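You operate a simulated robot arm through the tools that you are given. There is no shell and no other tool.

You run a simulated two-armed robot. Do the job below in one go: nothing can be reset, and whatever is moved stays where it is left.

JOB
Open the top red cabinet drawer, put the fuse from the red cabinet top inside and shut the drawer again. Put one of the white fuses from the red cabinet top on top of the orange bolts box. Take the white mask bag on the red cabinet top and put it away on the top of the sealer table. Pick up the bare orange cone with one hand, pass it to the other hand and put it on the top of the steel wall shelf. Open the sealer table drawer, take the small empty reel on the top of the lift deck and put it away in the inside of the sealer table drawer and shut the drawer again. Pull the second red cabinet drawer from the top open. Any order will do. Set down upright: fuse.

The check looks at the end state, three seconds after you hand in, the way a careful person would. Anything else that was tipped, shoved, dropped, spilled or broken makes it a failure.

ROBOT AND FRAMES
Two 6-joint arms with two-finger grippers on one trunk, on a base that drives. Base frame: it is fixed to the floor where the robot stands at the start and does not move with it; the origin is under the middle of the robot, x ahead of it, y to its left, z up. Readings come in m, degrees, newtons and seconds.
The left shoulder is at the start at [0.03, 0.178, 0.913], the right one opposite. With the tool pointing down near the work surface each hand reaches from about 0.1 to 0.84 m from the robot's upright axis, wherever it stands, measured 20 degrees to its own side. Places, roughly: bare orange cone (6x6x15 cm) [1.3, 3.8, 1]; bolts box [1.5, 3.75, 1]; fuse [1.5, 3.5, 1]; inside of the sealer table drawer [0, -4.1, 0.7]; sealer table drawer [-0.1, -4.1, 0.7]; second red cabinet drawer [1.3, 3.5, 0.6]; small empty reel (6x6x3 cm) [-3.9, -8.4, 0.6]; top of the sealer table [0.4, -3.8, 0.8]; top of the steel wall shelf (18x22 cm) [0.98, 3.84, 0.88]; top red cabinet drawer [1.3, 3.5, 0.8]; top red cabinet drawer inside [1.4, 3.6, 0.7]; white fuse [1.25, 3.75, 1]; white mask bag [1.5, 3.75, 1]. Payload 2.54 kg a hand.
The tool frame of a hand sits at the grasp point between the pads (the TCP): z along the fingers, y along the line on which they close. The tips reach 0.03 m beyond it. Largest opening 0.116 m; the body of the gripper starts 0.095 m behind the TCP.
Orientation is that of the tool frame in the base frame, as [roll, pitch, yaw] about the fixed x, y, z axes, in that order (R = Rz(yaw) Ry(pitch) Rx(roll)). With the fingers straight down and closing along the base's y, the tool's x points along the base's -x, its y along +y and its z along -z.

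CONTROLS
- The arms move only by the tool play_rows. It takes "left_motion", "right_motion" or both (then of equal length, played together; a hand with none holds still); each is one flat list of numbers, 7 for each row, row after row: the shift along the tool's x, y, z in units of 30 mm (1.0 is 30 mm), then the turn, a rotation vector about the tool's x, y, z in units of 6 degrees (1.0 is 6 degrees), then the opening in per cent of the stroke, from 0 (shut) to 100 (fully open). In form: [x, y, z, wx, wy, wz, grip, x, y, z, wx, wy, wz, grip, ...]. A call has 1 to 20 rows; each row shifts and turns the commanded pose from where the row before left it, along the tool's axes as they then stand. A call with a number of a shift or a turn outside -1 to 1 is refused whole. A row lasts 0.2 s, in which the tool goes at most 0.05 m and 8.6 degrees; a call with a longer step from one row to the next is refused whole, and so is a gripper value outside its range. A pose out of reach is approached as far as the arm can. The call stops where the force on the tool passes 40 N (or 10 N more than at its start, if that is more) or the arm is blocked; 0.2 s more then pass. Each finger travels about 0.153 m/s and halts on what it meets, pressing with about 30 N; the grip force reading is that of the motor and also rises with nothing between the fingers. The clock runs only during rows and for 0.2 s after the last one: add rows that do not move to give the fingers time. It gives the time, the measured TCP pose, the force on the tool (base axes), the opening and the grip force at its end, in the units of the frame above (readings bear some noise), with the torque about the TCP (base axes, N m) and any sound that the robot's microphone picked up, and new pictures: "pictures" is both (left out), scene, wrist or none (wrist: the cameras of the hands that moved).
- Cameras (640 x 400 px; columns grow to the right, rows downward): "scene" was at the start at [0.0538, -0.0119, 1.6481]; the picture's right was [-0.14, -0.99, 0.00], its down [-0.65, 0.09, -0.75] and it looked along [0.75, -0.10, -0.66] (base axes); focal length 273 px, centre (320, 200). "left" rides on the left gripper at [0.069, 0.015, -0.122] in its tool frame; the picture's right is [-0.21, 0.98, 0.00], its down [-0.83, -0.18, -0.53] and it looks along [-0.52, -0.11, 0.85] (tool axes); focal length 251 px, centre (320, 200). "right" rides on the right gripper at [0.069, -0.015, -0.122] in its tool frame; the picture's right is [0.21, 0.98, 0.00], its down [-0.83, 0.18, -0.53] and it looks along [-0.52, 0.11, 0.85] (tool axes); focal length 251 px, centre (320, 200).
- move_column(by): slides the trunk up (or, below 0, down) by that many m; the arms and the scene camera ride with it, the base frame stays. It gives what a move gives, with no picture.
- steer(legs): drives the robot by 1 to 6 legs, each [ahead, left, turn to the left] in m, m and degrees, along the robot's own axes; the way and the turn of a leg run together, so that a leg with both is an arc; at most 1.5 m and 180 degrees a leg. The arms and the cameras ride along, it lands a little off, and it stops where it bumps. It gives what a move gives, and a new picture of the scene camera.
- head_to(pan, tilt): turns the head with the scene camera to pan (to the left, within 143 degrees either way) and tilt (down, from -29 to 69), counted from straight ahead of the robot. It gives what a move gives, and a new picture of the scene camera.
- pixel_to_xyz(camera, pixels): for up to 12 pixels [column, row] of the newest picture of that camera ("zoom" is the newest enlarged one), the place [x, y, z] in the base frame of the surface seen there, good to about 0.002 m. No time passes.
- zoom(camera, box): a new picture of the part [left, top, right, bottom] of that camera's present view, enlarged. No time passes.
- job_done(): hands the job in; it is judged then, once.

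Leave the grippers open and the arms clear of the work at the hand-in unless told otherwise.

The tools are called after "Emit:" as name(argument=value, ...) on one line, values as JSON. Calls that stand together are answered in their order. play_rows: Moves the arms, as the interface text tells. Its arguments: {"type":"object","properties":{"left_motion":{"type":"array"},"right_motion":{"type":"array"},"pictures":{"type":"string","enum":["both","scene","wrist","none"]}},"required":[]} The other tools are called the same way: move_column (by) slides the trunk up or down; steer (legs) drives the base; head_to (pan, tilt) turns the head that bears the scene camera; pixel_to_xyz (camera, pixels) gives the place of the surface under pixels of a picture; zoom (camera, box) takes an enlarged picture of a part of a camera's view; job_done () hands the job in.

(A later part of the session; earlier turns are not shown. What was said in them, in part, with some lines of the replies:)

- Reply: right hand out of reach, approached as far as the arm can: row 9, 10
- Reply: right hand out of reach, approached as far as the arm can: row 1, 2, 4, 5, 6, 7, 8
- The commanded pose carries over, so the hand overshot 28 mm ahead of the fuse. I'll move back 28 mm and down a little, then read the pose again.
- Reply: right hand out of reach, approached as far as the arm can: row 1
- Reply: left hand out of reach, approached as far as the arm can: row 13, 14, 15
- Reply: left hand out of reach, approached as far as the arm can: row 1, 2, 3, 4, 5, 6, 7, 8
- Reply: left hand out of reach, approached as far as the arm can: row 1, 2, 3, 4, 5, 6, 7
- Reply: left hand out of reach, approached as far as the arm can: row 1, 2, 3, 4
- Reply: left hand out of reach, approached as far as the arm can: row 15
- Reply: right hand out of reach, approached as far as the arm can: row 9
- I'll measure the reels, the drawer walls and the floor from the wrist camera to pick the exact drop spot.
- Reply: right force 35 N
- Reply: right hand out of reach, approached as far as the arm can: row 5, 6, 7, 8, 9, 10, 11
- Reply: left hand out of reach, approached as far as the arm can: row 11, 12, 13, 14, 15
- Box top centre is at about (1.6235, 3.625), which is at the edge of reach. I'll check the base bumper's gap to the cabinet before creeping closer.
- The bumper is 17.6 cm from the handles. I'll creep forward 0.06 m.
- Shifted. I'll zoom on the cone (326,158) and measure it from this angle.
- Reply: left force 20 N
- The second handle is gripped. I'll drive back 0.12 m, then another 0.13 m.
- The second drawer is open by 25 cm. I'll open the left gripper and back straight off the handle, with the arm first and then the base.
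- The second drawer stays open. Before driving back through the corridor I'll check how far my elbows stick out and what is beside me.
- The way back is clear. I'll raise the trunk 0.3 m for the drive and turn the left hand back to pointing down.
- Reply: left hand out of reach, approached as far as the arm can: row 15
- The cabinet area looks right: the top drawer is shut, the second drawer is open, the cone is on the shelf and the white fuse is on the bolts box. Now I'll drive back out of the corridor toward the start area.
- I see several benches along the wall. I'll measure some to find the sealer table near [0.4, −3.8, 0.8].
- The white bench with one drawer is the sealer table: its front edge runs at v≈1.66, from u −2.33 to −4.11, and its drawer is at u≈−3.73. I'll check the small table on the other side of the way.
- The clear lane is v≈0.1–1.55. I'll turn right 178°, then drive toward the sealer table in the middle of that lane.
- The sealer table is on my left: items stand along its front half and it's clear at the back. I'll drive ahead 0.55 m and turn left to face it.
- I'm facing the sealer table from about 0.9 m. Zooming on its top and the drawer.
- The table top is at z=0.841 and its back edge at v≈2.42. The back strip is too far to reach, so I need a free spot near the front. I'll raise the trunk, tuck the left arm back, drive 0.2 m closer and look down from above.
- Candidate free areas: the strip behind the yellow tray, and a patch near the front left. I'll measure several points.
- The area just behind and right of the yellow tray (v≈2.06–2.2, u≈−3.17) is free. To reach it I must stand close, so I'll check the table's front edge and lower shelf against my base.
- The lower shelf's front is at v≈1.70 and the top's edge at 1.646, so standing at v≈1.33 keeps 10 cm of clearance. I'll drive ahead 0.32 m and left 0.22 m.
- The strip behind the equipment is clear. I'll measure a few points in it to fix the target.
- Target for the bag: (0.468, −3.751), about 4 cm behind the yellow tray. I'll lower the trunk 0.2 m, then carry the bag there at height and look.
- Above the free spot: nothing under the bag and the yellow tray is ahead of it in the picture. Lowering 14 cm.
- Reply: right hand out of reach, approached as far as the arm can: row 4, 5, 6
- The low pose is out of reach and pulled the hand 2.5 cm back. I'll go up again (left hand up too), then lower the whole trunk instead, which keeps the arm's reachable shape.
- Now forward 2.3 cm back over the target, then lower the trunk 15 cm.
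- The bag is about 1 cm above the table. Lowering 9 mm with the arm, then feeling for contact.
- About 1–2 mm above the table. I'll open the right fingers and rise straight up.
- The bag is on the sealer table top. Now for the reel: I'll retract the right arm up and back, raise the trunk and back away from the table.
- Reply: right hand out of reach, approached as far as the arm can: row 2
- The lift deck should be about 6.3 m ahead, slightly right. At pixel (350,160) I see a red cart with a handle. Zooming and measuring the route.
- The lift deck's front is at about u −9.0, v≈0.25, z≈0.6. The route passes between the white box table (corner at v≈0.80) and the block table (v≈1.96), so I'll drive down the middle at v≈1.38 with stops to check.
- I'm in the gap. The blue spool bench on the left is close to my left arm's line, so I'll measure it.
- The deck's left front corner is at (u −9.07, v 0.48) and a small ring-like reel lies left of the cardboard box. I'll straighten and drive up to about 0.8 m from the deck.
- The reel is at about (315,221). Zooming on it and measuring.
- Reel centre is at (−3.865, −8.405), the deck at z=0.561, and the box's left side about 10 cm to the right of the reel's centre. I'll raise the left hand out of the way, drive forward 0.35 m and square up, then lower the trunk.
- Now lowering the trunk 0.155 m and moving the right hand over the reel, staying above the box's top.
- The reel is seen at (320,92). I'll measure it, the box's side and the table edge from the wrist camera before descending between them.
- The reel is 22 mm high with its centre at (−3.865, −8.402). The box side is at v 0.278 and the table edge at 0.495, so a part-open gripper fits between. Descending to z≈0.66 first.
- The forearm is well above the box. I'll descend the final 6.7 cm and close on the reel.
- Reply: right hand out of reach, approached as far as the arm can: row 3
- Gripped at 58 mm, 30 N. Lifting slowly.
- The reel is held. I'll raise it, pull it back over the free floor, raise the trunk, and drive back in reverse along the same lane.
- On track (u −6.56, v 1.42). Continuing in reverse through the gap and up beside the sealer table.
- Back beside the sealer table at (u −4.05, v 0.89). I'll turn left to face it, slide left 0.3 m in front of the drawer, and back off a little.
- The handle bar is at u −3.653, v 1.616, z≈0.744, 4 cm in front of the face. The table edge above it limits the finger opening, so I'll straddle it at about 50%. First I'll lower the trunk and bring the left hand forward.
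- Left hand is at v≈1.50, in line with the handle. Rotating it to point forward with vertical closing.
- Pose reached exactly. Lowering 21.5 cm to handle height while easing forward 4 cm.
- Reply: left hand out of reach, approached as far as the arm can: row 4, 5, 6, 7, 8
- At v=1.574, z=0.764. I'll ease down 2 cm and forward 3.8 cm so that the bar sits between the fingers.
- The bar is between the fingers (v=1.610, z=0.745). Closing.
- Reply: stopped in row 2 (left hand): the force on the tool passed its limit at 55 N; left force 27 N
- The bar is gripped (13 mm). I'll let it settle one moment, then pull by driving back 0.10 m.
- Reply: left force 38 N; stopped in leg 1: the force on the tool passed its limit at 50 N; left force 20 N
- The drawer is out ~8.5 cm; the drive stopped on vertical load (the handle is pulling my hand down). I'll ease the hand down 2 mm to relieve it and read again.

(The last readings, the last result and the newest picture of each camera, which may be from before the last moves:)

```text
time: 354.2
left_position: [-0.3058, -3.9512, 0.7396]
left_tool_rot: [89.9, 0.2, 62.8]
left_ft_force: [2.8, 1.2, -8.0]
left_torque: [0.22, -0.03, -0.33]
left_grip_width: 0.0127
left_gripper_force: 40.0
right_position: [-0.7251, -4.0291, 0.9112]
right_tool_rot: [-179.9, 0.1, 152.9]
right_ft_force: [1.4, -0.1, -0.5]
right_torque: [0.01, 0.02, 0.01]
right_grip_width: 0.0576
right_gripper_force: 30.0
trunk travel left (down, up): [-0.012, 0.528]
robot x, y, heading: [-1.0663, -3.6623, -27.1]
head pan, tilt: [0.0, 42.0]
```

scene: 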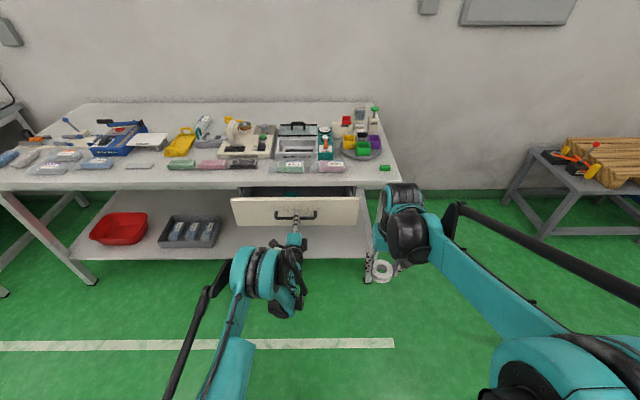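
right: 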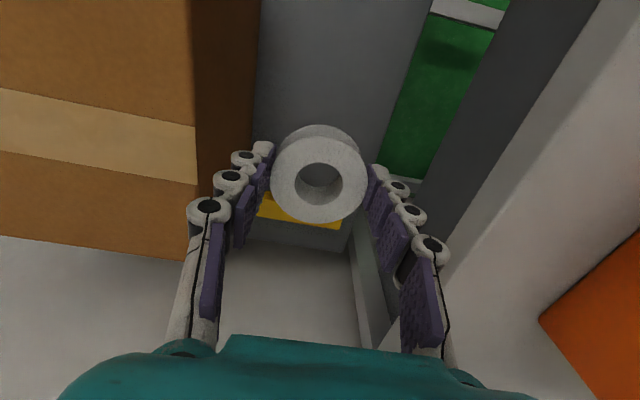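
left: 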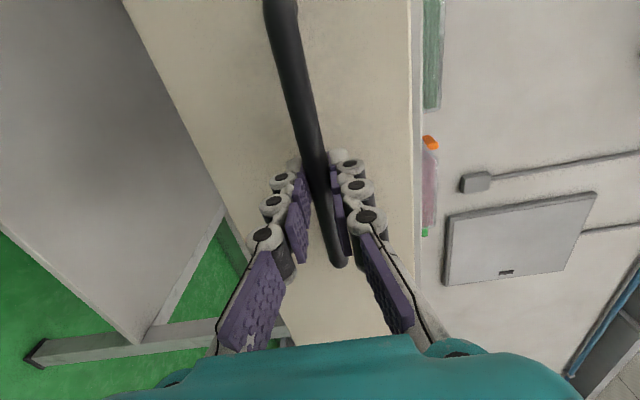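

The load dropped to 8 N. Pulling on, 0.12 m more.

Emit:
steer(legs=[[-0.12, 0, 0]])

```text
time: 355.5
left_position: [-0.4106, -3.8985, 0.7399]
left_tool_rot: [89.9, 0.3, 62.6]
left_ft_force: [-4.2, -8.3, -7.0]
left_torque: [0.21, 0.01, -0.44]
left_grip_width: 0.0129
left_gripper_force: 38.9
right_position: [-0.8296, -3.9769, 0.9125]
right_tool_rot: [-180.0, 0.1, 152.9]
right_ft_force: [0.8, -0.4, 0.6]
right_torque: [-0.02, 0.01, 0.02]
right_grip_width: 0.0577
right_gripper_force: 30.1
trunk travel left (down, up): [-0.012, 0.528]
robot x, y, heading: [-1.1731, -3.6083, -27.0]
head pan, tilt: [0.0, 42.0]
```

scene: 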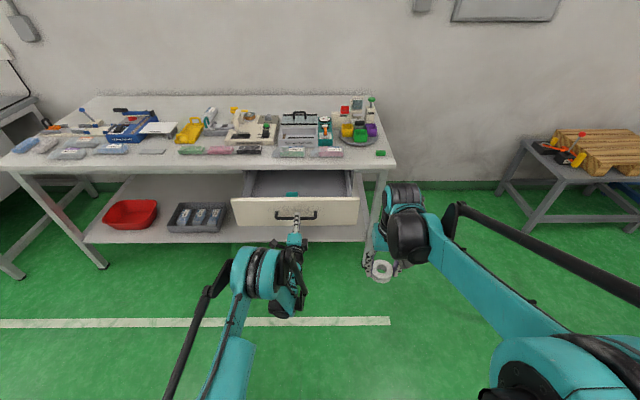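

Open by 20.5 cm. I'll try another 4 cm for hand room.

Emit:
steer(legs=[[-0.04, 0, 0]])

Emit:
zoom(camera="scene", box=[215, 150, 375, 245])

```text
time: 356.4
left_position: [-0.4474, -3.8806, 0.7402]
left_tool_rot: [89.9, 0.2, 62.5]
left_ft_force: [-1.1, -3.4, -6.7]
left_torque: [0.2, -0.02, -0.22]
left_grip_width: 0.0126
left_gripper_force: 38.7
right_position: [-0.865, -3.9561, 0.9106]
right_tool_rot: [180.0, 0.1, 152.9]
right_ft_force: [0.1, -0.6, -0.5]
right_torque: [0.01, -0.04, 0.03]
right_grip_width: 0.0575
right_gripper_force: 30.4
trunk travel left (down, up): [-0.012, 0.528]
robot x, y, heading: [-1.2078, -3.5888, -27.1]
head pan, tilt: [0.0, 42.0]
```

scene: 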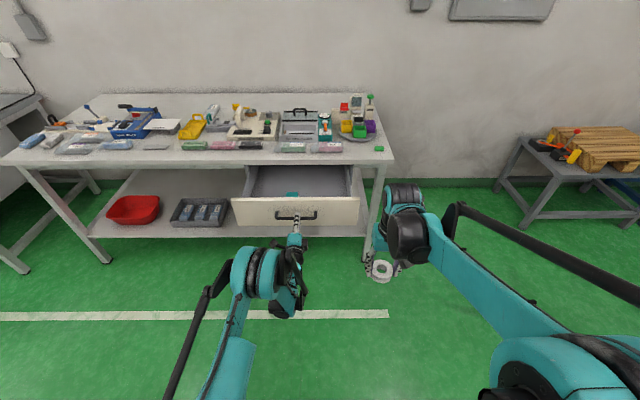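

```text
4.00 times, centred on (295, 198) of scene
```

zoom: 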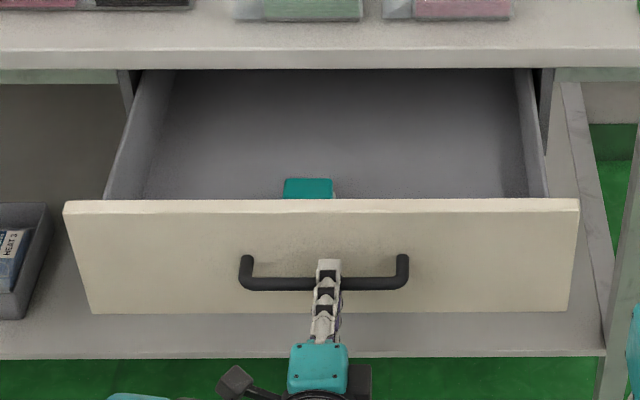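

The drawer is open ≈25 cm, with a teal item lying near its front centre. I'll release the handle and back off 0.12 m with the base.

Emit:
play_rows(left_motion=[0, 0, 0, 0, 0, 0, 30, 0, 0, 0, 0, 0, 0, 55, 0, 0, 0, 0, 0, 0, 55], pictures="wrist")

Emit:
steer(legs=[[-0.12, 0, 0]])

```text
time: 357.1
left_position: [-0.447, -3.881, 0.7411]
left_tool_rot: [89.8, 0.3, 62.5]
left_ft_force: [0.1, 0.3, 1.1]
left_torque: [0.0, -0.01, 0.01]
left_grip_width: 0.0638
left_gripper_force: 0.0
right_position: [-0.865, -3.957, 0.9111]
right_tool_rot: [180.0, 0.2, 153.0]
right_ft_force: [1.1, 0.2, 0.3]
right_torque: [-0.06, 0.01, 0.05]
right_grip_width: 0.0575
right_gripper_force: 30.1
trunk travel left (down, up): [-0.012, 0.528]
robot x, y, heading: [-1.2094, -3.5914, -27.0]
head pan, tilt: [0.0, 42.0]
```

left: 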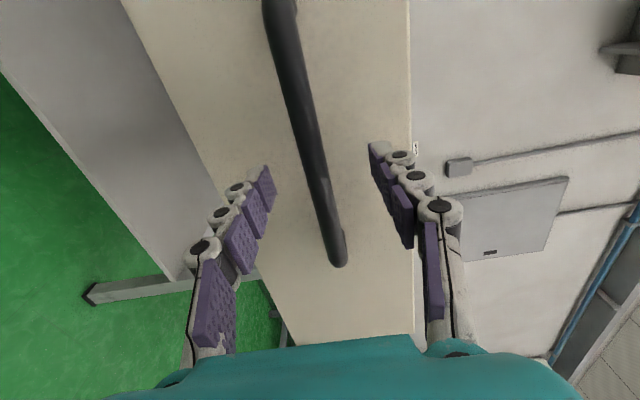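

```text
time: 358.4
left_position: [-0.5566, -3.8266, 0.7408]
left_tool_rot: [89.7, 0.3, 62.5]
left_ft_force: [-0.7, -1.0, -0.4]
left_torque: [0.03, 0.01, 0.03]
left_grip_width: 0.0638
left_gripper_force: 0.0
right_position: [-0.9731, -3.9015, 0.9122]
right_tool_rot: [-179.9, 0.3, 152.8]
right_ft_force: [-0.8, -0.1, 0.0]
right_torque: [-0.01, -0.01, 0.04]
right_grip_width: 0.0575
right_gripper_force: 29.8
trunk travel left (down, up): [-0.012, 0.528]
robot x, y, heading: [-1.3186, -3.5327, -27.3]
head pan, tilt: [0.0, 42.0]
```

scene: 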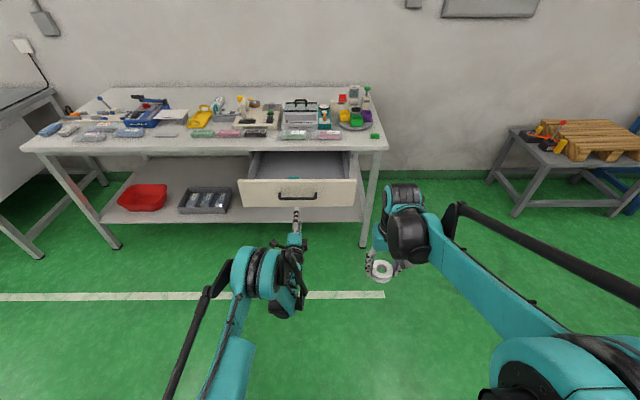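

Handle released and clear. I'll raise the trunk 0.3 m, turn the left hand back down, and retract it.

Emit:
move_column(by=0.3)

Emit:
play_rows(left_motion=[0, 0, 0, 0.77, 0.77, -0.77, 80, 0, 0, 0, 0.77, 0.77, -0.77, 100, 0, 0, 0, 0.77, 0.77, -0.77, 100, 0, 0, 0, 0.77, 0.77, -0.77, 100, 0, 0, 0, 0.77, 0.77, -0.77, 100, 0, 0, 0, 0.77, 0.77, -0.77, 100, 0, 0, 0, 0.77, 0.77, -0.77, 100, 0, 0, 0, 0.77, 0.77, -0.77, 100, 0, 0, 0, 0.77, 0.77, -0.77, 100, 0, 0, 0, 0.77, 0.77, -0.77, 100, 0, 0, 0, 0.77, 0.77, -0.77, 100, 0, 0, 0, 0.77, 0.77, -0.77, 100, 0, 0, 0, 0.77, 0.77, -0.77, 100, 0, 0, 0, 0.77, 0.77, -0.77, 100, 0, 0, 0, 0.77, 0.77, -0.77, 100], pictures="none")

Emit:
play_rows(left_motion=[1, 0.3, -0.2, 0, 0, 0, 100, 1, 0.3, -0.2, 0, 0, 0, 100, 1, 0.3, -0.2, 0, 0, 0, 100, 1, 0.3, -0.2, 0, 0, 0, 100, 1, 0.3, -0.2, 0, 0, 0, 100, 1, 0.3, -0.2, 0, 0, 0, 100, 1, 0.3, -0.2, 0, 0, 0, 100, 1, 0.3, -0.2, 0, 0, 0, 100, 1, 0.3, -0.2, 0, 0, 0, 100, 1, 0.3, -0.2, 0, 0, 0, 100, 1, 0.3, -0.2, 0, 0, 0, 100, 1, 0.3, -0.2, 0, 0, 0, 100], pictures="scene")

```text
time: 361.4
left_position: [-0.5551, -3.8262, 1.0411]
left_tool_rot: [89.8, 0.2, 62.6]
left_ft_force: [0.0, 0.2, 1.1]
left_torque: [-0.02, 0.0, -0.01]
left_grip_width: 0.0636
left_gripper_force: 0.0
right_position: [-0.9732, -3.903, 1.2099]
right_tool_rot: [-179.9, 0.1, 152.7]
right_ft_force: [0.2, 0.7, 0.0]
right_torque: [-0.01, 0.0, -0.01]
right_grip_width: 0.0574
right_gripper_force: 29.9
trunk travel left (down, up): [-0.312, 0.228]
robot x, y, heading: [-1.3173, -3.5361, -27.1]
head pan, tilt: [0.0, 42.0]
```

```text
time: 364.6
left_position: [-0.5618, -3.8223, 1.0406]
left_tool_rot: [-179.6, 0.2, 152.7]
left_ft_force: [0.4, 0.2, -0.7]
left_torque: [-0.01, 0.0, -0.02]
left_grip_width: 0.1159
left_gripper_force: 0.0
left hand out of reach, approached as far as the arm can: row 15
right_position: [-0.9727, -3.9011, 1.2125]
right_tool_rot: [-179.9, 0.1, 152.7]
right_ft_force: [-0.5, -0.3, 0.5]
right_torque: [-0.04, 0.02, 0.02]
right_grip_width: 0.0574
right_gripper_force: 30.0
trunk travel left (down, up): [-0.312, 0.228]
robot x, y, heading: [-1.3185, -3.5345, -27.3]
head pan, tilt: [0.0, 42.0]
```

```text
time: 367.2
left_position: [-0.8327, -3.5587, 1.1115]
left_tool_rot: [-179.6, 0.1, 152.4]
left_ft_force: [-1.3, -0.2, -0.1]
left_torque: [-0.02, -0.05, -0.05]
left_grip_width: 0.1159
left_gripper_force: 0.1
right_position: [-0.9749, -3.9017, 1.2113]
right_tool_rot: [-179.9, 0.2, 152.8]
right_ft_force: [0.3, 0.4, 0.3]
right_torque: [0.01, 0.0, 0.0]
right_grip_width: 0.0572
right_gripper_force: 30.2
trunk travel left (down, up): [-0.312, 0.228]
robot x, y, heading: [-1.3189, -3.5334, -27.2]
head pan, tilt: [0.0, 42.0]
```

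scene: 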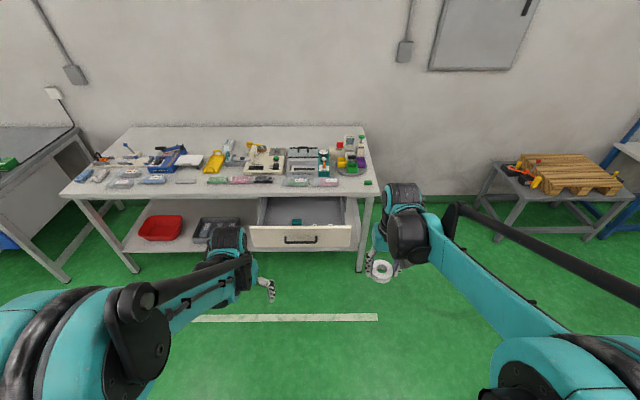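

I'll drive forward 0.37 m so the right hand can reach into the drawer, and look down into it.

Emit:
steer(legs=[[0.37, 0, 0.2]])

Emit:
head_to(pan=0, tilt=55)

Emit:
zoom(camera="scene", box=[225, 130, 385, 250])

```text
time: 369.5
left_position: [-0.5081, -3.7271, 1.1111]
left_tool_rot: [-179.7, 0.1, 152.3]
left_ft_force: [-1.6, -0.9, -0.2]
left_torque: [0.02, 0.06, -0.02]
left_grip_width: 0.1161
left_gripper_force: 0.0
right_position: [-0.6506, -4.07, 1.2112]
right_tool_rot: [-179.9, 0.1, 152.6]
right_ft_force: [-0.3, 0.1, -0.5]
right_torque: [-0.01, 0.04, 0.02]
right_grip_width: 0.057
right_gripper_force: 30.1
trunk travel left (down, up): [-0.312, 0.228]
robot x, y, heading: [-0.9954, -3.705, -27.3]
head pan, tilt: [0.0, 42.0]
```

scene: 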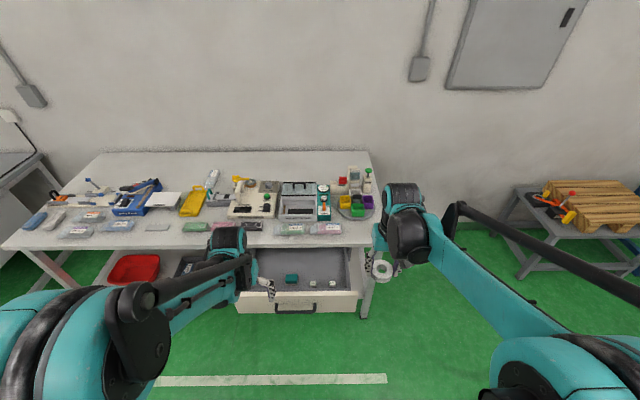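

```text
time: 370.3
left_position: [-0.5083, -3.7279, 1.1112]
left_tool_rot: [-179.6, 0.2, 152.3]
left_ft_force: [0.5, 0.2, -0.2]
left_torque: [0.07, 0.03, -0.01]
left_grip_width: 0.1161
left_gripper_force: 0.2
right_position: [-0.652, -4.0691, 1.2124]
right_tool_rot: [-179.9, 0.3, 152.6]
right_ft_force: [-0.1, -1.2, 0.0]
right_torque: [0.04, 0.0, 0.02]
right_grip_width: 0.057
right_gripper_force: 30.1
trunk travel left (down, up): [-0.312, 0.228]
robot x, y, heading: [-0.9936, -3.7014, -27.4]
head pan, tilt: [0.0, 55.0]
```

scene: 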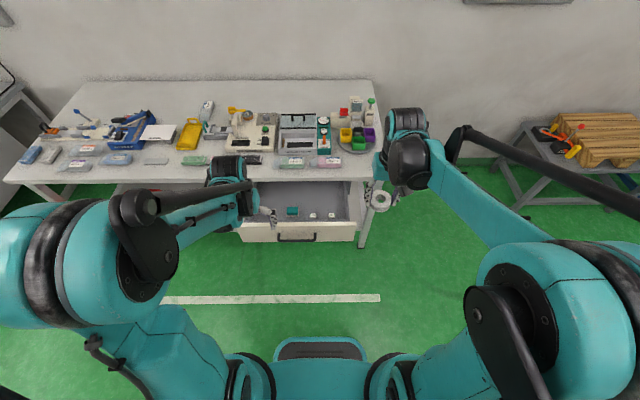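

```text
3.33 times, centred on (305, 190) of scene
```

zoom: 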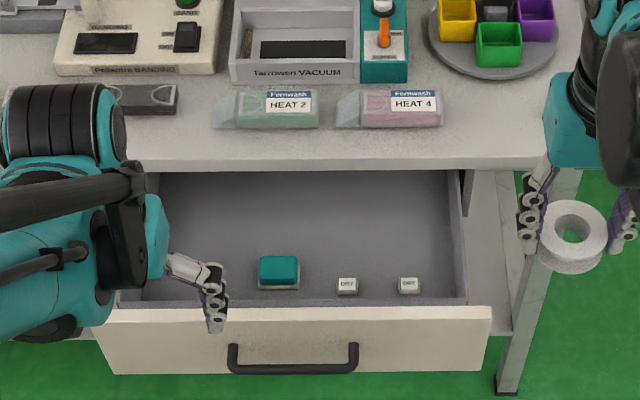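

Inside are a teal block and two small "DRY" packets near the front. The floor behind them is free. Measuring.

Emit:
pixel_to_xyz(camera="zoom", pixels=[[278, 265], [278, 288], [347, 283], [408, 283], [380, 240], [340, 240], [420, 220], [380, 210], [455, 240], [380, 300], [380, 315], [350, 172]])

```text
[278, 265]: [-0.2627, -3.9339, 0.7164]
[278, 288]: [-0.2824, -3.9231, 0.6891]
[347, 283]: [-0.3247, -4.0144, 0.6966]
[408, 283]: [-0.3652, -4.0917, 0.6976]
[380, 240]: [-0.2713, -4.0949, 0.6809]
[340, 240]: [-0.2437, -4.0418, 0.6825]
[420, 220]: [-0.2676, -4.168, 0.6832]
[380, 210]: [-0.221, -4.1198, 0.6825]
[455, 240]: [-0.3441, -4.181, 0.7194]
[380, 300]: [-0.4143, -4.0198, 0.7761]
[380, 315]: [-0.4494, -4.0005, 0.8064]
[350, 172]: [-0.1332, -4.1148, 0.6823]
```

The drawer floor is at z=0.682. The free spot for the reel is u −3.76, v 1.588, i.e. (−0.292, −4.071), behind the two packets. I'll move 6 cm closer and lower the trunk 0.2 m.

Emit:
steer(legs=[[0.06, 0, 0.2]])

Emit:
move_column(by=-0.2)

```text
time: 371.2
left_position: [-0.4547, -3.7542, 1.1105]
left_tool_rot: [-179.7, 0.0, 152.5]
left_ft_force: [0.5, -0.2, 0.6]
left_torque: [0.02, 0.02, 0.0]
left_grip_width: 0.1158
left_gripper_force: 0.0
right_position: [-0.5976, -4.0962, 1.2105]
right_tool_rot: [-179.9, 0.0, 152.8]
right_ft_force: [0.7, 0.3, -0.1]
right_torque: [0.02, 0.03, -0.01]
right_grip_width: 0.0566
right_gripper_force: 30.2
trunk travel left (down, up): [-0.312, 0.228]
robot x, y, heading: [-0.9436, -3.7318, -27.2]
head pan, tilt: [0.0, 55.0]
```

scene: 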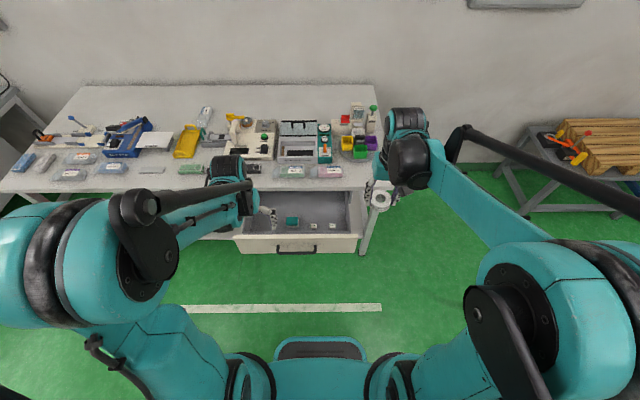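

```text
time: 373.4
left_position: [-0.4572, -3.7528, 0.9128]
left_tool_rot: [-179.7, 0.2, 152.5]
left_ft_force: [0.4, 0.4, 0.7]
left_torque: [0.02, 0.0, 0.0]
left_grip_width: 0.1159
left_gripper_force: 0.0
right_position: [-0.5987, -4.0951, 1.012]
right_tool_rot: [-179.9, 0.2, 152.8]
right_ft_force: [0.0, 0.1, -0.4]
right_torque: [0.04, 0.01, -0.05]
right_grip_width: 0.0568
right_gripper_force: 29.8
trunk travel left (down, up): [-0.112, 0.428]
robot x, y, heading: [-0.9433, -3.7316, -27.4]
head pan, tilt: [0.0, 55.0]
```

Now carrying the reel over the spot at z≈1.01.

Emit:
play_rows(right_motion=[-0.97, 0.598, 0, 0, 0, 0, 0, -0.97, 0.598, 0, 0, 0, 0, 0, -0.97, 0.598, 0, 0, 0, 0, 0, -0.97, 0.598, 0, 0, 0, 0, 0, -0.97, 0.598, 0, 0, 0, 0, 0, -0.97, 0.598, 0, 0, 0, 0, 0, -0.97, 0.598, 0, 0, 0, 0, 0, -0.97, 0.598, 0.2, 0, 0, 0, 0, -0.97, 0.598, 0.5, 0, 0, 0, 0, 0, 0, 0, 0, 0, 0, 0], pictures="both")

```text
time: 375.6
left_position: [-0.458, -3.7526, 0.912]
left_tool_rot: [-179.7, 0.2, 152.5]
left_ft_force: [0.5, 0.1, 0.5]
left_torque: [-0.01, 0.01, -0.01]
left_grip_width: 0.116
left_gripper_force: 0.1
right_position: [-0.2898, -4.0746, 0.9917]
right_tool_rot: [180.0, 0.2, 152.8]
right_ft_force: [0.5, -0.2, 0.9]
right_torque: [-0.02, -0.02, -0.03]
right_grip_width: 0.0564
right_gripper_force: 29.7
trunk travel left (down, up): [-0.112, 0.428]
robot x, y, heading: [-0.9431, -3.7256, -27.0]
head pan, tilt: [0.0, 55.0]
```

scene: 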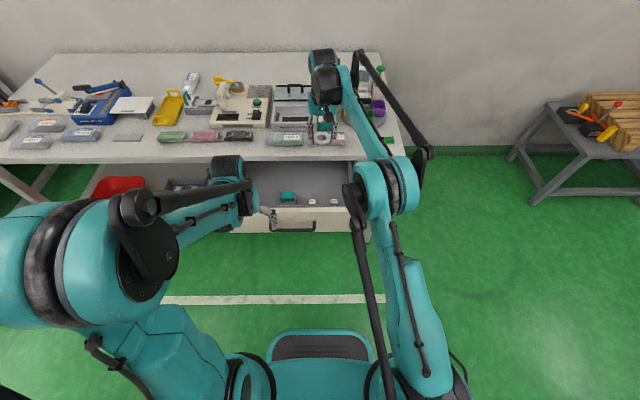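
right: 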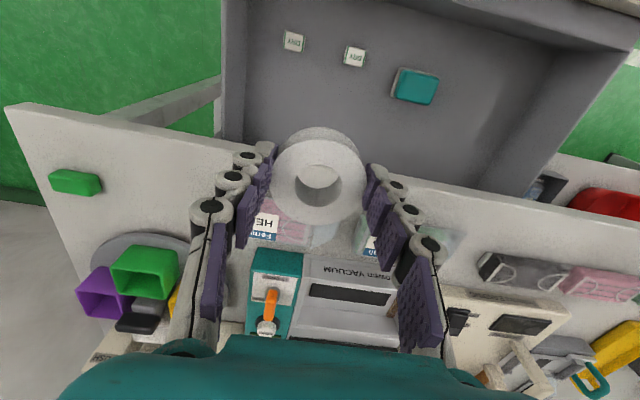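

Above the spot: table edge ahead, packets toward me. Descending in two stages, first to z≈0.79.

Emit:
play_rows(right_motion=[0.1, 0, 0.8, 0, 0, 0, 0, 0, 0, 1, 0, 0, 0, 0, 0, 0, 1, 0, 0, 0, 0, 0, 0, 1, 0, 0, 0, 0, 0, 0, 1, 0, 0, 0, 0, 0, 0, 1, 0, 0, 0, 0, 0, 0, 0.9, 0, 0, 0, 0, 0, 0, 0, 0, 0, 0, 0], pictures="both")

```text
time: 377.4
left_position: [-0.4572, -3.754, 0.9103]
left_tool_rot: [-179.7, 0.2, 152.4]
left_ft_force: [0.2, -0.1, -0.3]
left_torque: [0.05, -0.03, 0.01]
left_grip_width: 0.1159
left_gripper_force: 0.0
right_position: [-0.294, -4.0719, 0.7909]
right_tool_rot: [-180.0, 0.2, 152.8]
right_ft_force: [0.5, 0.6, 0.2]
right_torque: [0.03, -0.01, 0.0]
right_grip_width: 0.0565
right_gripper_force: 30.1
trunk travel left (down, up): [-0.112, 0.428]
robot x, y, heading: [-0.9416, -3.7273, -27.1]
head pan, tilt: [0.0, 55.0]
```

scene: 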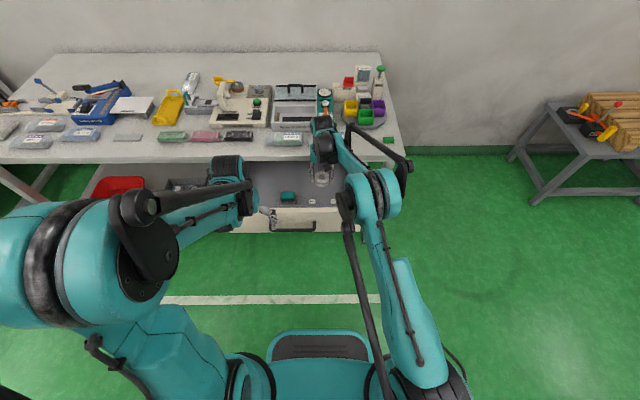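
right: 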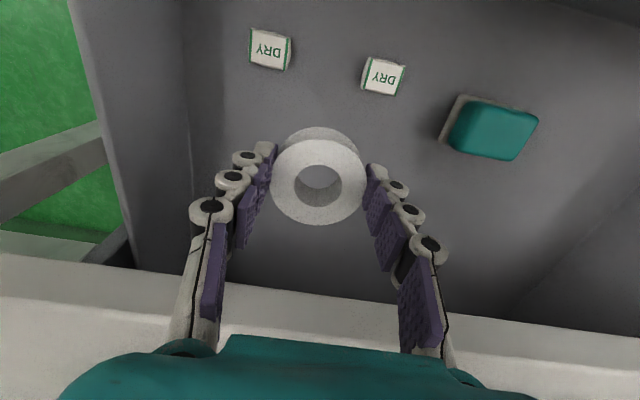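

Clear of everything. Descending 6.7 cm more to just above the floor.

Emit:
play_rows(right_motion=[0, 0, 0.8, 0, 0, 0, 0, 0, 0, 0.8, 0, 0, 0, 0, 0, 0, 0.4, 0, 0, 0, 0, 0, 0, 0.2, 0, 0, 0, 0, 0, 0, 0, 0, 0, 0, 0], pictures="wrist")

```text
time: 378.6
left_position: [-0.4566, -3.7533, 0.9109]
left_tool_rot: [-179.7, 0.2, 152.5]
left_ft_force: [-0.3, 0.0, 0.1]
left_torque: [-0.02, 0.02, 0.0]
left_grip_width: 0.1161
left_gripper_force: 0.0
right_position: [-0.2943, -4.0734, 0.7245]
right_tool_rot: [-179.9, 0.2, 152.8]
right_ft_force: [0.1, 0.0, 0.0]
right_torque: [-0.01, 0.0, 0.03]
right_grip_width: 0.0564
right_gripper_force: 30.2
trunk travel left (down, up): [-0.112, 0.428]
robot x, y, heading: [-0.942, -3.7304, -27.0]
head pan, tilt: [0.0, 55.0]
```

right: 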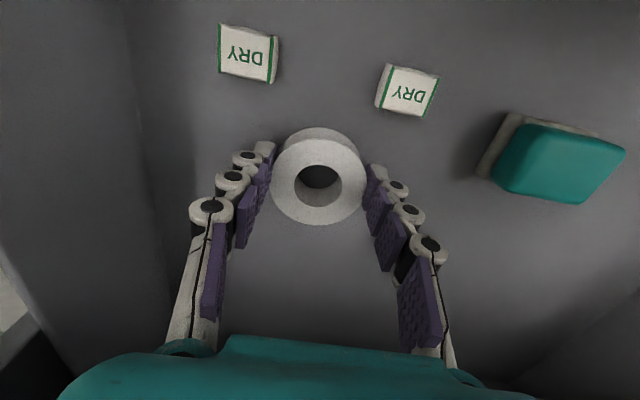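

About 5–6 mm left. Lowering 4 mm more, then opening moderately.

Emit:
play_rows(right_motion=[0, 0, 0.1, 0, 0, 0, 0, 0, 0, 0.06, 0, 0, 0, 0, 0, 0, 0, 0, 0, 0, 0], pictures="none")

```text
time: 379.4
left_position: [-0.4568, -3.7526, 0.9109]
left_tool_rot: [-179.7, 0.2, 152.4]
left_ft_force: [-0.9, 0.4, 1.4]
left_torque: [0.01, 0.0, -0.05]
left_grip_width: 0.116
left_gripper_force: 0.1
right_position: [-0.2932, -4.0715, 0.7192]
right_tool_rot: [-179.9, 0.2, 152.9]
right_ft_force: [-0.4, 0.1, -0.6]
right_torque: [0.0, 0.05, -0.02]
right_grip_width: 0.0567
right_gripper_force: 29.6
trunk travel left (down, up): [-0.112, 0.428]
robot x, y, heading: [-0.9422, -3.7289, -27.3]
head pan, tilt: [0.0, 55.0]
```

About 1 mm above the floor. Opening to 70% and rising.

Emit:
play_rows(right_motion=[0, 0, 0.03, 0, 0, 0, 0, 0, 0, 0, 0, 0, 0, 53, 0, 0, 0, 0, 0, 0, 60, 0, 0, 0, 0, 0, 0, 72, 0, 0, 0, 0, 0, 0, 72, 0, 0, -0.4, 0, 0, 0, 72, 0, 0, -0.8, 0, 0, 0, 72, 0, 0, -1, 0, 0, 0, 72, 0, 0, -1, 0, 0, 0, 72, 0, 0, -1, 0, 0, 0, 72, 0, 0, -1, 0, 0, 0, 72, 0, 0, -1, 0, 0, 0, 72, 0, 0, -1, 0, 0, 0, 72], pictures="both")

```text
time: 382.2
left_position: [-0.4569, -3.7534, 0.9106]
left_tool_rot: [-179.7, 0.2, 152.5]
left_ft_force: [1.0, -0.3, 0.1]
left_torque: [0.0, -0.02, -0.01]
left_grip_width: 0.1162
left_gripper_force: 0.1
right_position: [-0.2923, -4.0718, 0.935]
right_tool_rot: [-179.8, 0.2, 152.8]
right_ft_force: [0.4, -0.5, -0.8]
right_torque: [-0.02, 0.01, 0.0]
right_grip_width: 0.0836
right_gripper_force: 0.0
trunk travel left (down, up): [-0.112, 0.428]
robot x, y, heading: [-0.9451, -3.731, -27.1]
head pan, tilt: [0.0, 55.0]
```

scene: 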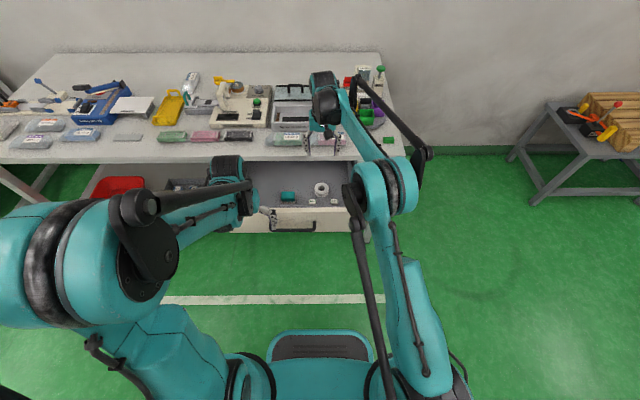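
right: 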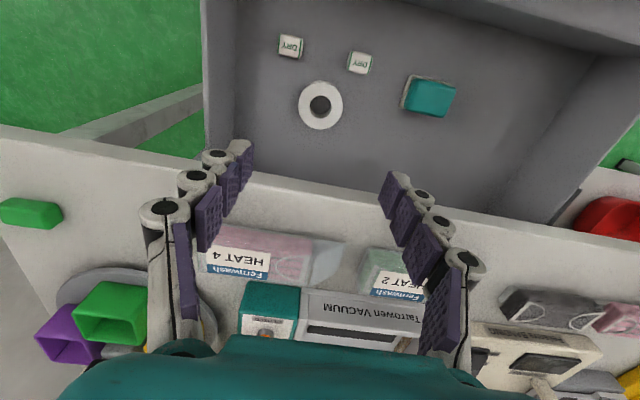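

The reel lies flat in the drawer, clear of the other things. I'll take the right hand up, back and to the right, and meanwhile close the left gripper for pushing.

Emit:
play_rows(right_motion=[0, -0.3, -1, 0, 0, 0, 72, 0, -0.8, -0.8, 0, 0, 0, 80, 0.4, -0.9, -0.3, 0, 0, 0, 90, 0.9, -0.9, 0, 0, 0, 0, 100, 0.9, -0.9, 0, 0, 0, 0, 100, 0.9, -0.9, 0, 0, 0, 0, 100, 0.9, -0.9, 0, 0, 0, 0, 100, 0.9, -0.9, 0, 0, 0, 0, 100, 0.9, -0.9, 0, 0, 0, 0, 100, 0.9, -0.5, 0, 0, 0, 0, 100], left_motion=[0, 0, 0, 0, 0, 0, 60, 0, 0, 0, 0, 0, 0, 20, 0, 0, 0, 0, 0, 0, 0, 0, 0, 0, 0, 0, 0, 0, 0, 0, 0, 0, 0, 0, 0, 0, 0, 0, 0, 0, 0, 0, 0, 0, 0, 0, 0, 0, 0, 0, 0, 0, 0, 0, 0, 0, 0, 0, 0, 0, 0, 0, 0, 0, 0, 0, 0, 0, 0, 0], pictures="scene")

Emit:
zoom(camera="scene", box=[225, 140, 385, 250])

```text
time: 384.4
left_position: [-0.4566, -3.7524, 0.9122]
left_tool_rot: [-179.7, 0.2, 152.5]
left_ft_force: [0.6, -0.7, 0.2]
left_torque: [-0.01, -0.02, 0.02]
left_grip_width: 0.0
left_gripper_force: 28.4
right_position: [-0.5831, -4.1912, 0.9955]
right_tool_rot: [-179.9, 0.2, 152.8]
right_ft_force: [-0.1, 1.3, 0.1]
right_torque: [-0.05, -0.04, -0.03]
right_grip_width: 0.1162
right_gripper_force: 0.1
trunk travel left (down, up): [-0.112, 0.428]
robot x, y, heading: [-0.9452, -3.7274, -27.3]
head pan, tilt: [0.0, 55.0]
```

scene: 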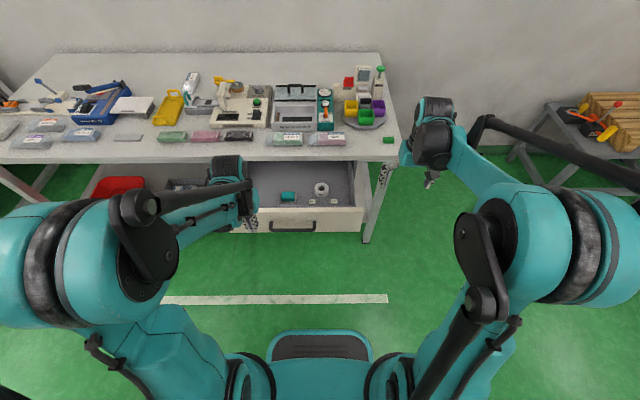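

```text
3.64 times, centred on (305, 195) of scene
```

zoom: 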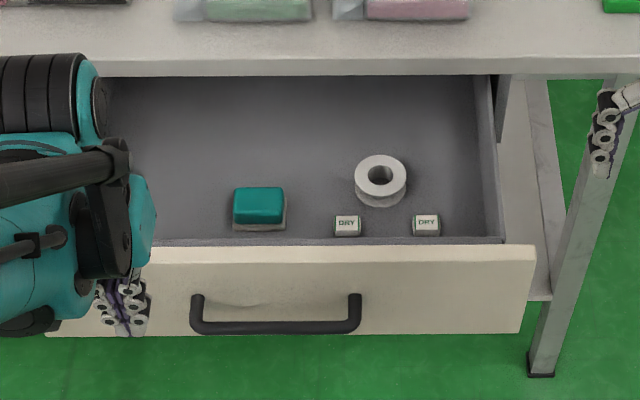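

I'll measure the handle bar's current position for the push.

Emit:
pixel_to_xyz(camera="zoom", pixels=[[275, 325], [275, 330], [210, 327], [340, 325], [400, 300], [275, 290], [400, 255]])

```text
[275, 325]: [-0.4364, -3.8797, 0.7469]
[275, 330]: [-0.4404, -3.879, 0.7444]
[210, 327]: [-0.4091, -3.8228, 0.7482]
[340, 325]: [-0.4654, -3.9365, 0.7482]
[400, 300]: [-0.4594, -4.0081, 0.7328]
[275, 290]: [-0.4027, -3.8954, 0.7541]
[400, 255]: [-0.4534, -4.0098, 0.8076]
```

The bar is at u −3.656, v 1.371. I'll move the closed left hand in front of it and down to z≈0.757.

Emit:
play_rows(left_motion=[0, -0.88, 0, 0, 0, 0, 0, 0, -0.88, 0, 0, 0, 0, 0, 0, -0.88, 0, 0, 0, 0, 0, 0, -0.86, 0, 0, 0, 0, 0, 0, 0, 1, 0, 0, 0, 0, 0, 0, 1, 0, 0, 0, 0, 0, 0, 1, 0, 0, 0, 0, 0, 0, 1, 0, 0, 0, 0, 0, 0, 1, 0, 0, 0, 0, 0, 0, 0.17, 0, 0, 0, 0, 0, 0, 0, 0, 0, 0, 0], pictures="both")

```text
time: 386.8
left_position: [-0.5045, -3.8478, 0.7574]
left_tool_rot: [-179.7, 0.1, 152.5]
left_ft_force: [-0.6, -0.2, -0.1]
left_torque: [0.0, 0.03, -0.01]
left_grip_width: 0.0
left_gripper_force: 28.8
right_position: [-0.5823, -4.1905, 0.9942]
right_tool_rot: [-180.0, 0.1, 152.9]
right_ft_force: [-0.9, 0.3, -0.4]
right_torque: [0.0, 0.01, 0.0]
right_grip_width: 0.116
right_gripper_force: 0.1
trunk travel left (down, up): [-0.112, 0.428]
robot x, y, heading: [-0.9413, -3.7268, -27.1]
head pan, tilt: [0.0, 55.0]
```

scene: 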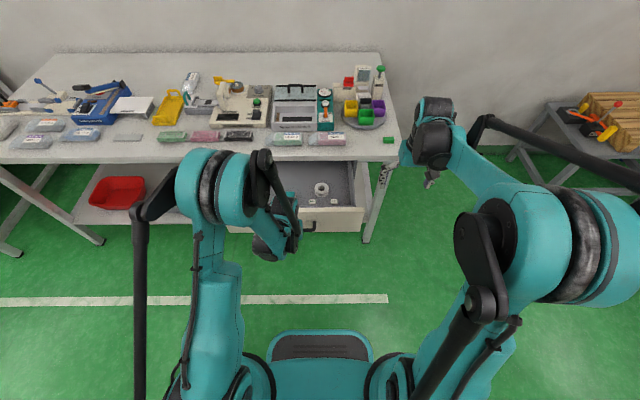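
left: 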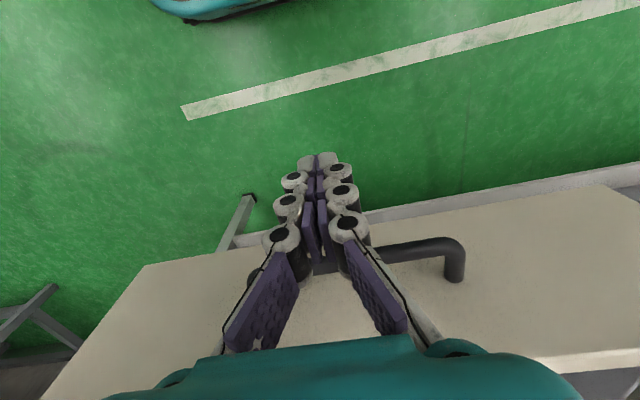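

The fingers are centred on the bar. Pushing forward slowly, about 1 cm per row.

Emit:
play_rows(left_motion=[-0.35, 0, 0, 0, 0, 0, 0, -0.35, 0, 0, 0, 0, 0, 0, -0.35, 0, 0, 0, 0, 0, 0, -0.35, 0, 0, 0, 0, 0, 0, -0.35, 0, 0, 0, 0, 0, 0, -0.35, 0, 0, 0, 0, 0, 0, -0.35, 0, 0, 0, 0, 0, 0, -0.35, 0, 0, 0, 0, 0, 0, -0.35, 0, 0, 0, 0, 0, 0, -0.35, 0, 0, 0, 0, 0, 0, -0.35, 0, 0, 0, 0, 0, 0, -0.35, 0, 0, 0, 0, 0, 0, -0.35, 0, 0, 0, 0, 0, 0, -0.35, 0, 0, 0, 0, 0, 0, -0.35, 0, 0, 0, 0, 0, 0, -0.35, 0, 0, 0, 0, 0, 0, -0.35, 0, 0, 0, 0, 0, 0, -0.35, 0, 0, 0, 0, 0, 0, -0.35, 0, 0, 0, 0, 0, 0, -0.35, 0, 0, 0, 0, 0, 0], pictures="both")

```text
time: 391.0
left_position: [-0.317, -3.9447, 0.7576]
left_tool_rot: [-179.7, 0.2, 152.4]
left_ft_force: [0.1, 0.6, -0.2]
left_torque: [-0.04, -0.02, 0.02]
left_grip_width: 0.0001
left_gripper_force: 28.3
right_position: [-0.5814, -4.1919, 0.995]
right_tool_rot: [-179.9, 0.1, 152.8]
right_ft_force: [0.1, 0.3, 0.2]
right_torque: [0.0, 0.0, 0.02]
right_grip_width: 0.116
right_gripper_force: 0.1
trunk travel left (down, up): [-0.112, 0.428]
robot x, y, heading: [-0.9462, -3.7307, -27.2]
head pan, tilt: [0.0, 55.0]
```

scene: 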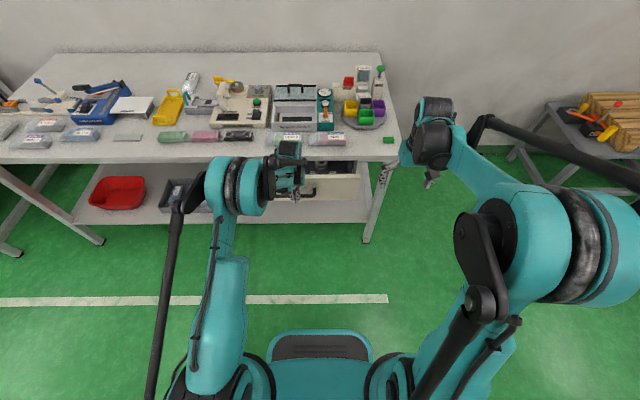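
left: 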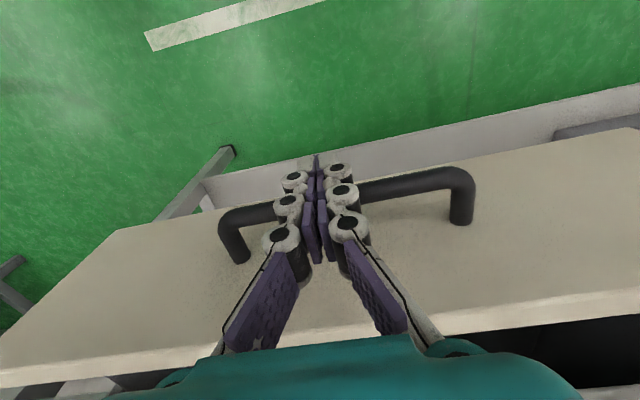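

Moving smoothly; about 9 cm remain. First I'll check the clearance between my wrist and the bags lying at the table's front edge.

Emit:
pixel_to_xyz(camera="scene", pixels=[[277, 143], [277, 137], [300, 140], [325, 144], [290, 148], [290, 142], [290, 155], [285, 165], [298, 165], [325, 138]])

Emit:
zoom(camera="scene", box=[240, 110, 360, 215])

```text
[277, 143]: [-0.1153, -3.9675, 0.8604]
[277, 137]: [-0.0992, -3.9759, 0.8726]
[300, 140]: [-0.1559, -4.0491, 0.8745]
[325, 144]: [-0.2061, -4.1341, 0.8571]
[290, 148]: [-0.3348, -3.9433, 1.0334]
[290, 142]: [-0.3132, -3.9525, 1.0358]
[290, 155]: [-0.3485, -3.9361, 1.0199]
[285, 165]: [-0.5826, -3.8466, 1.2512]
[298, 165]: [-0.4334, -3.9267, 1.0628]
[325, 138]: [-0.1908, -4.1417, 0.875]
```

```text
3.81 times, centred on (300, 162) of scene
```

zoom: 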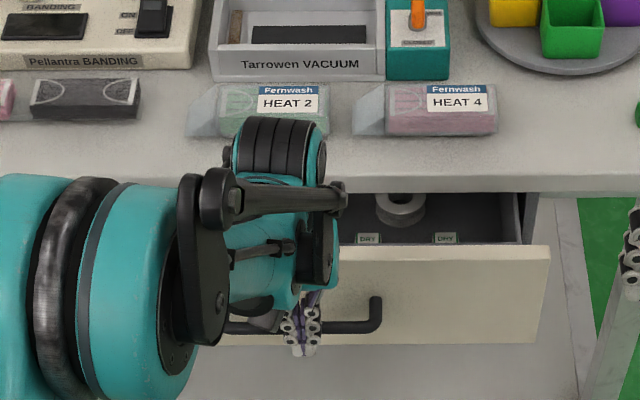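

The bags start at v≈1.70; my wrist will reach at most about 1.66 and stays higher, so it's safe. Continuing the push, slowing at the end.

Emit:
play_rows(left_motion=[-0.3, 0, 0, 0, 0, 0, 0, -0.3, 0, 0, 0, 0, 0, 0, -0.3, 0, 0, 0, 0, 0, 0, -0.3, 0, 0, 0, 0, 0, 0, -0.3, 0, 0, 0, 0, 0, 0, -0.3, 0, 0, 0, 0, 0, 0, -0.3, 0, 0, 0, 0, 0, 0, -0.25, 0, 0, 0, 0, 0, 0, -0.15, 0, 0, 0, 0, 0, 0, -0.15, 0, 0, 0, 0, 0, 0, -0.12, 0, 0, 0, 0, 0, 0, -0.1, 0, 0, 0, 0, 0, 0, -0.1, 0, 0, 0, 0, 0, 0, 0, 0, 0, 0, 0, 0, 0], pictures="both")

Emit:
zoom(camera="scene", box=[220, 110, 380, 215])

```text
time: 394.0
left_position: [-0.2398, -3.9864, 0.7572]
left_tool_rot: [-179.7, 0.2, 152.6]
left_ft_force: [-0.3, -0.2, 0.3]
left_torque: [0.0, 0.02, 0.01]
left_grip_width: 0.0
left_gripper_force: 28.2
right_position: [-0.5816, -4.1923, 0.9948]
right_tool_rot: [-179.9, 0.2, 152.8]
right_ft_force: [0.3, 0.3, -0.4]
right_torque: [-0.02, 0.0, 0.0]
right_grip_width: 0.1157
right_gripper_force: 0.1
trunk travel left (down, up): [-0.112, 0.428]
robot x, y, heading: [-0.9413, -3.7292, -27.3]
head pan, tilt: [0.0, 55.0]
```

scene: 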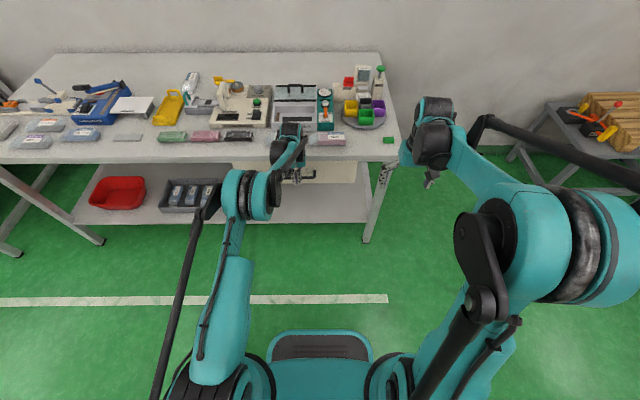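
left: 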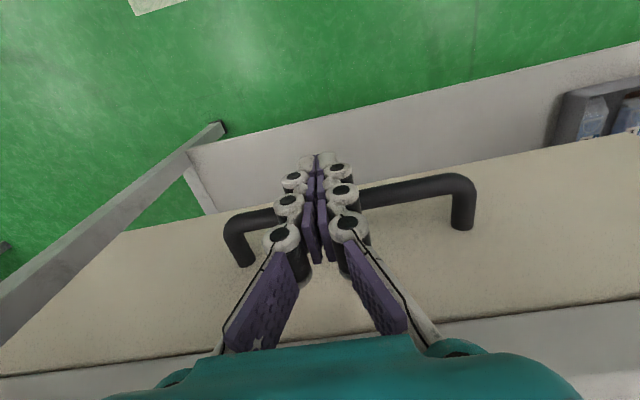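

```text
3.81 times, centred on (300, 162) of scene
```

zoom: 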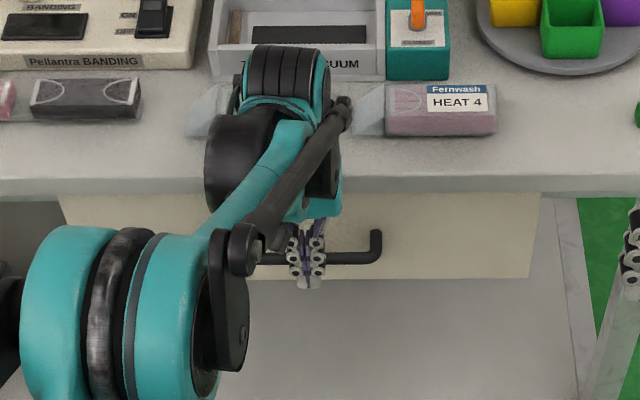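

Nearly home (v=1.596). I'll measure the drawer face against its closed position (v=1.656).

Emit:
pixel_to_xyz(camera="zoom", pixels=[[450, 230], [450, 260], [120, 240], [510, 240], [370, 250], [400, 220]])

```text
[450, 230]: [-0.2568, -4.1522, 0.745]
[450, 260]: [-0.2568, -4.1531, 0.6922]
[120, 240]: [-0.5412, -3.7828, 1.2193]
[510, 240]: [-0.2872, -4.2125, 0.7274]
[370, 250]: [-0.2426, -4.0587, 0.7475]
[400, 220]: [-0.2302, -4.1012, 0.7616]
```

The face is at v=1.656, the same as when shut at the start, so the drawer is closed. I'll back the left hand off, raise it and open it.

Emit:
play_rows(left_motion=[0.6, 0, 0, 0, 0, 0, 0, 0.9, 0, 0, 0, 0, 0, 0, 1, 0, 0, 0, 0, 0, 0, 1, 0, 0, 0, 0, 0, 0, 1, 0, 0, 0, 0, 0, 0, 1, 0, 0, 0, 0, 0, 50, 1, 0.3, -0.5, 0, 0, 0, 100, 0.5, 0.3, -1, 0, 0, 0, 100, 0, 0.3, -1, 0, 0, 0, 100, 0, 0.3, -1, 0, 0, 0, 100, 0, 0, -1, 0, 0, 0, 100, 0, 0, -1, 0, 0, 0, 100], pictures="none")

Emit:
steer(legs=[[-0.3, 0, 0]])

Emit:
head_to(pan=5, tilt=38)

Emit:
zoom(camera="scene", box=[20, 60, 400, 270])

```text
time: 396.6
left_position: [-0.4101, -3.8544, 0.9207]
left_tool_rot: [-179.7, 0.2, 152.6]
left_ft_force: [0.2, 0.1, 0.5]
left_torque: [0.03, 0.05, -0.01]
left_grip_width: 0.116
left_gripper_force: 0.0
right_position: [-0.5822, -4.1909, 0.9932]
right_tool_rot: [-179.9, 0.3, 152.8]
right_ft_force: [0.1, 0.4, 0.3]
right_torque: [-0.01, 0.0, -0.02]
right_grip_width: 0.1158
right_gripper_force: 0.1
trunk travel left (down, up): [-0.112, 0.428]
robot x, y, heading: [-0.9437, -3.7317, -27.0]
head pan, tilt: [0.0, 55.0]
```

```text
time: 398.6
left_position: [-0.6738, -3.7203, 0.9199]
left_tool_rot: [-179.7, 0.1, 152.5]
left_ft_force: [-1.8, -0.1, 0.2]
left_torque: [0.0, 0.02, -0.02]
left_grip_width: 0.1161
left_gripper_force: 0.0
right_position: [-0.8454, -4.0561, 0.9945]
right_tool_rot: [-180.0, 0.2, 152.8]
right_ft_force: [0.1, -0.9, 1.3]
right_torque: [-0.04, -0.02, -0.01]
right_grip_width: 0.1157
right_gripper_force: 0.0
trunk travel left (down, up): [-0.112, 0.428]
robot x, y, heading: [-1.2054, -3.5933, -27.3]
head pan, tilt: [0.0, 55.0]
```

scene: 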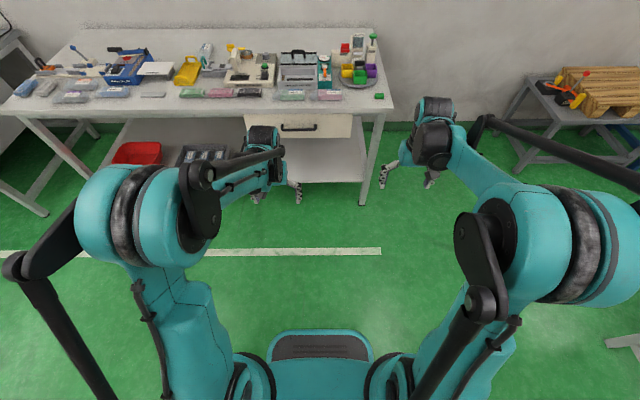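

```text
time: 399.4
left_position: [-0.6735, -3.7188, 0.92]
left_tool_rot: [-179.7, 0.2, 152.4]
left_ft_force: [-0.1, 0.2, 0.6]
left_torque: [-0.01, 0.02, 0.03]
left_grip_width: 0.1158
left_gripper_force: 0.0
right_position: [-0.8442, -4.0554, 0.9949]
right_tool_rot: [-179.9, 0.2, 152.9]
right_ft_force: [-0.3, 0.7, -0.6]
right_torque: [0.0, 0.03, 0.02]
right_grip_width: 0.1159
right_gripper_force: 0.1
trunk travel left (down, up): [-0.112, 0.428]
robot x, y, heading: [-1.2108, -3.5901, -27.4]
head pan, tilt: [5.0, 38.0]
```

scene: 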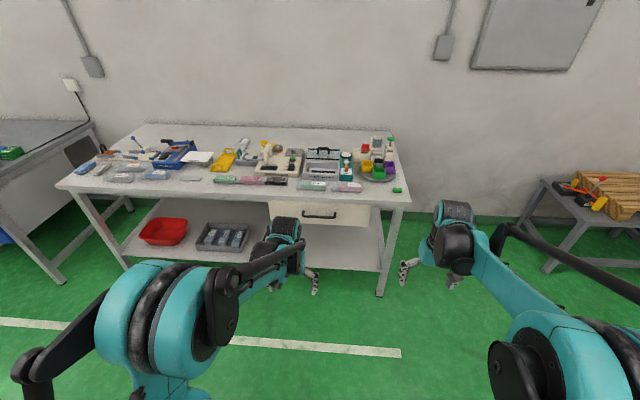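

```text
1.68 times, centred on (210, 165) of scene
```

zoom: 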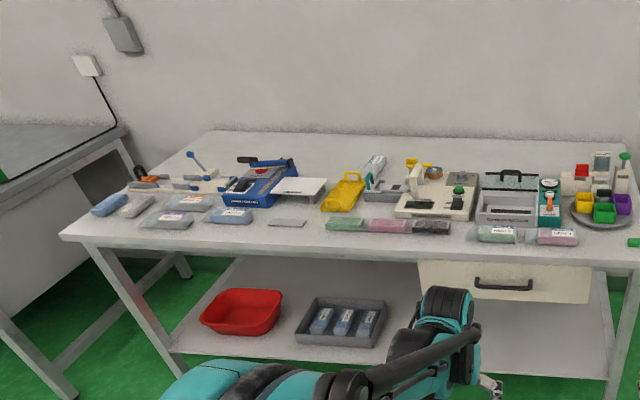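

Everything reads as finished:
- **Top red drawer:** the capped fuse is inside and the drawer is shut.
- **Second red drawer:** open.
- **White fuse:** upright on the bolts box.
- **Cone:** on the steel shelf.
- **Mask bag:** on the sealer table.
- **Reel:** in the sealer drawer, which is shut.

Both grippers are open (116 mm) and both arms are clear of the tables. Handing in.

Emit:
job_done()

```text
The job is handed in.
```

I've done all six parts of the job and handed it in; the check's result hasn't come back. Both grippers are open and the arms are clear of the work.

- **Fuse:** it is in the top red drawer, which is shut. It stood upright when I let go of it. I closed the drawer slowly and did not reopen it to look.
- **Second red drawer:** it is open by about 25 cm.
- **White fuse:** the 6 A one is standing upright on the orange bolts box.
- **Cone:** I picked it up with the right hand, passed it to the left, and stood it on the steel wall shelf next to the soap bottle.
- **Mask bag:** it is on the sealer table, behind the yellow tray.
- **Reel:** it lies flat in the sealer table drawer, which is shut.

**Which fuse:** I had to judge which item was "the fuse". I took the single black-capped cylinder marked "10 A" as the fuse, and the three brass-ended ones (4 A, 6 A, 10 A) as the white fuses.

While I was setting the fuse down, the wrist camera pressed on the front edge of the top drawer at about 35 N. I saw nothing moved or damaged.
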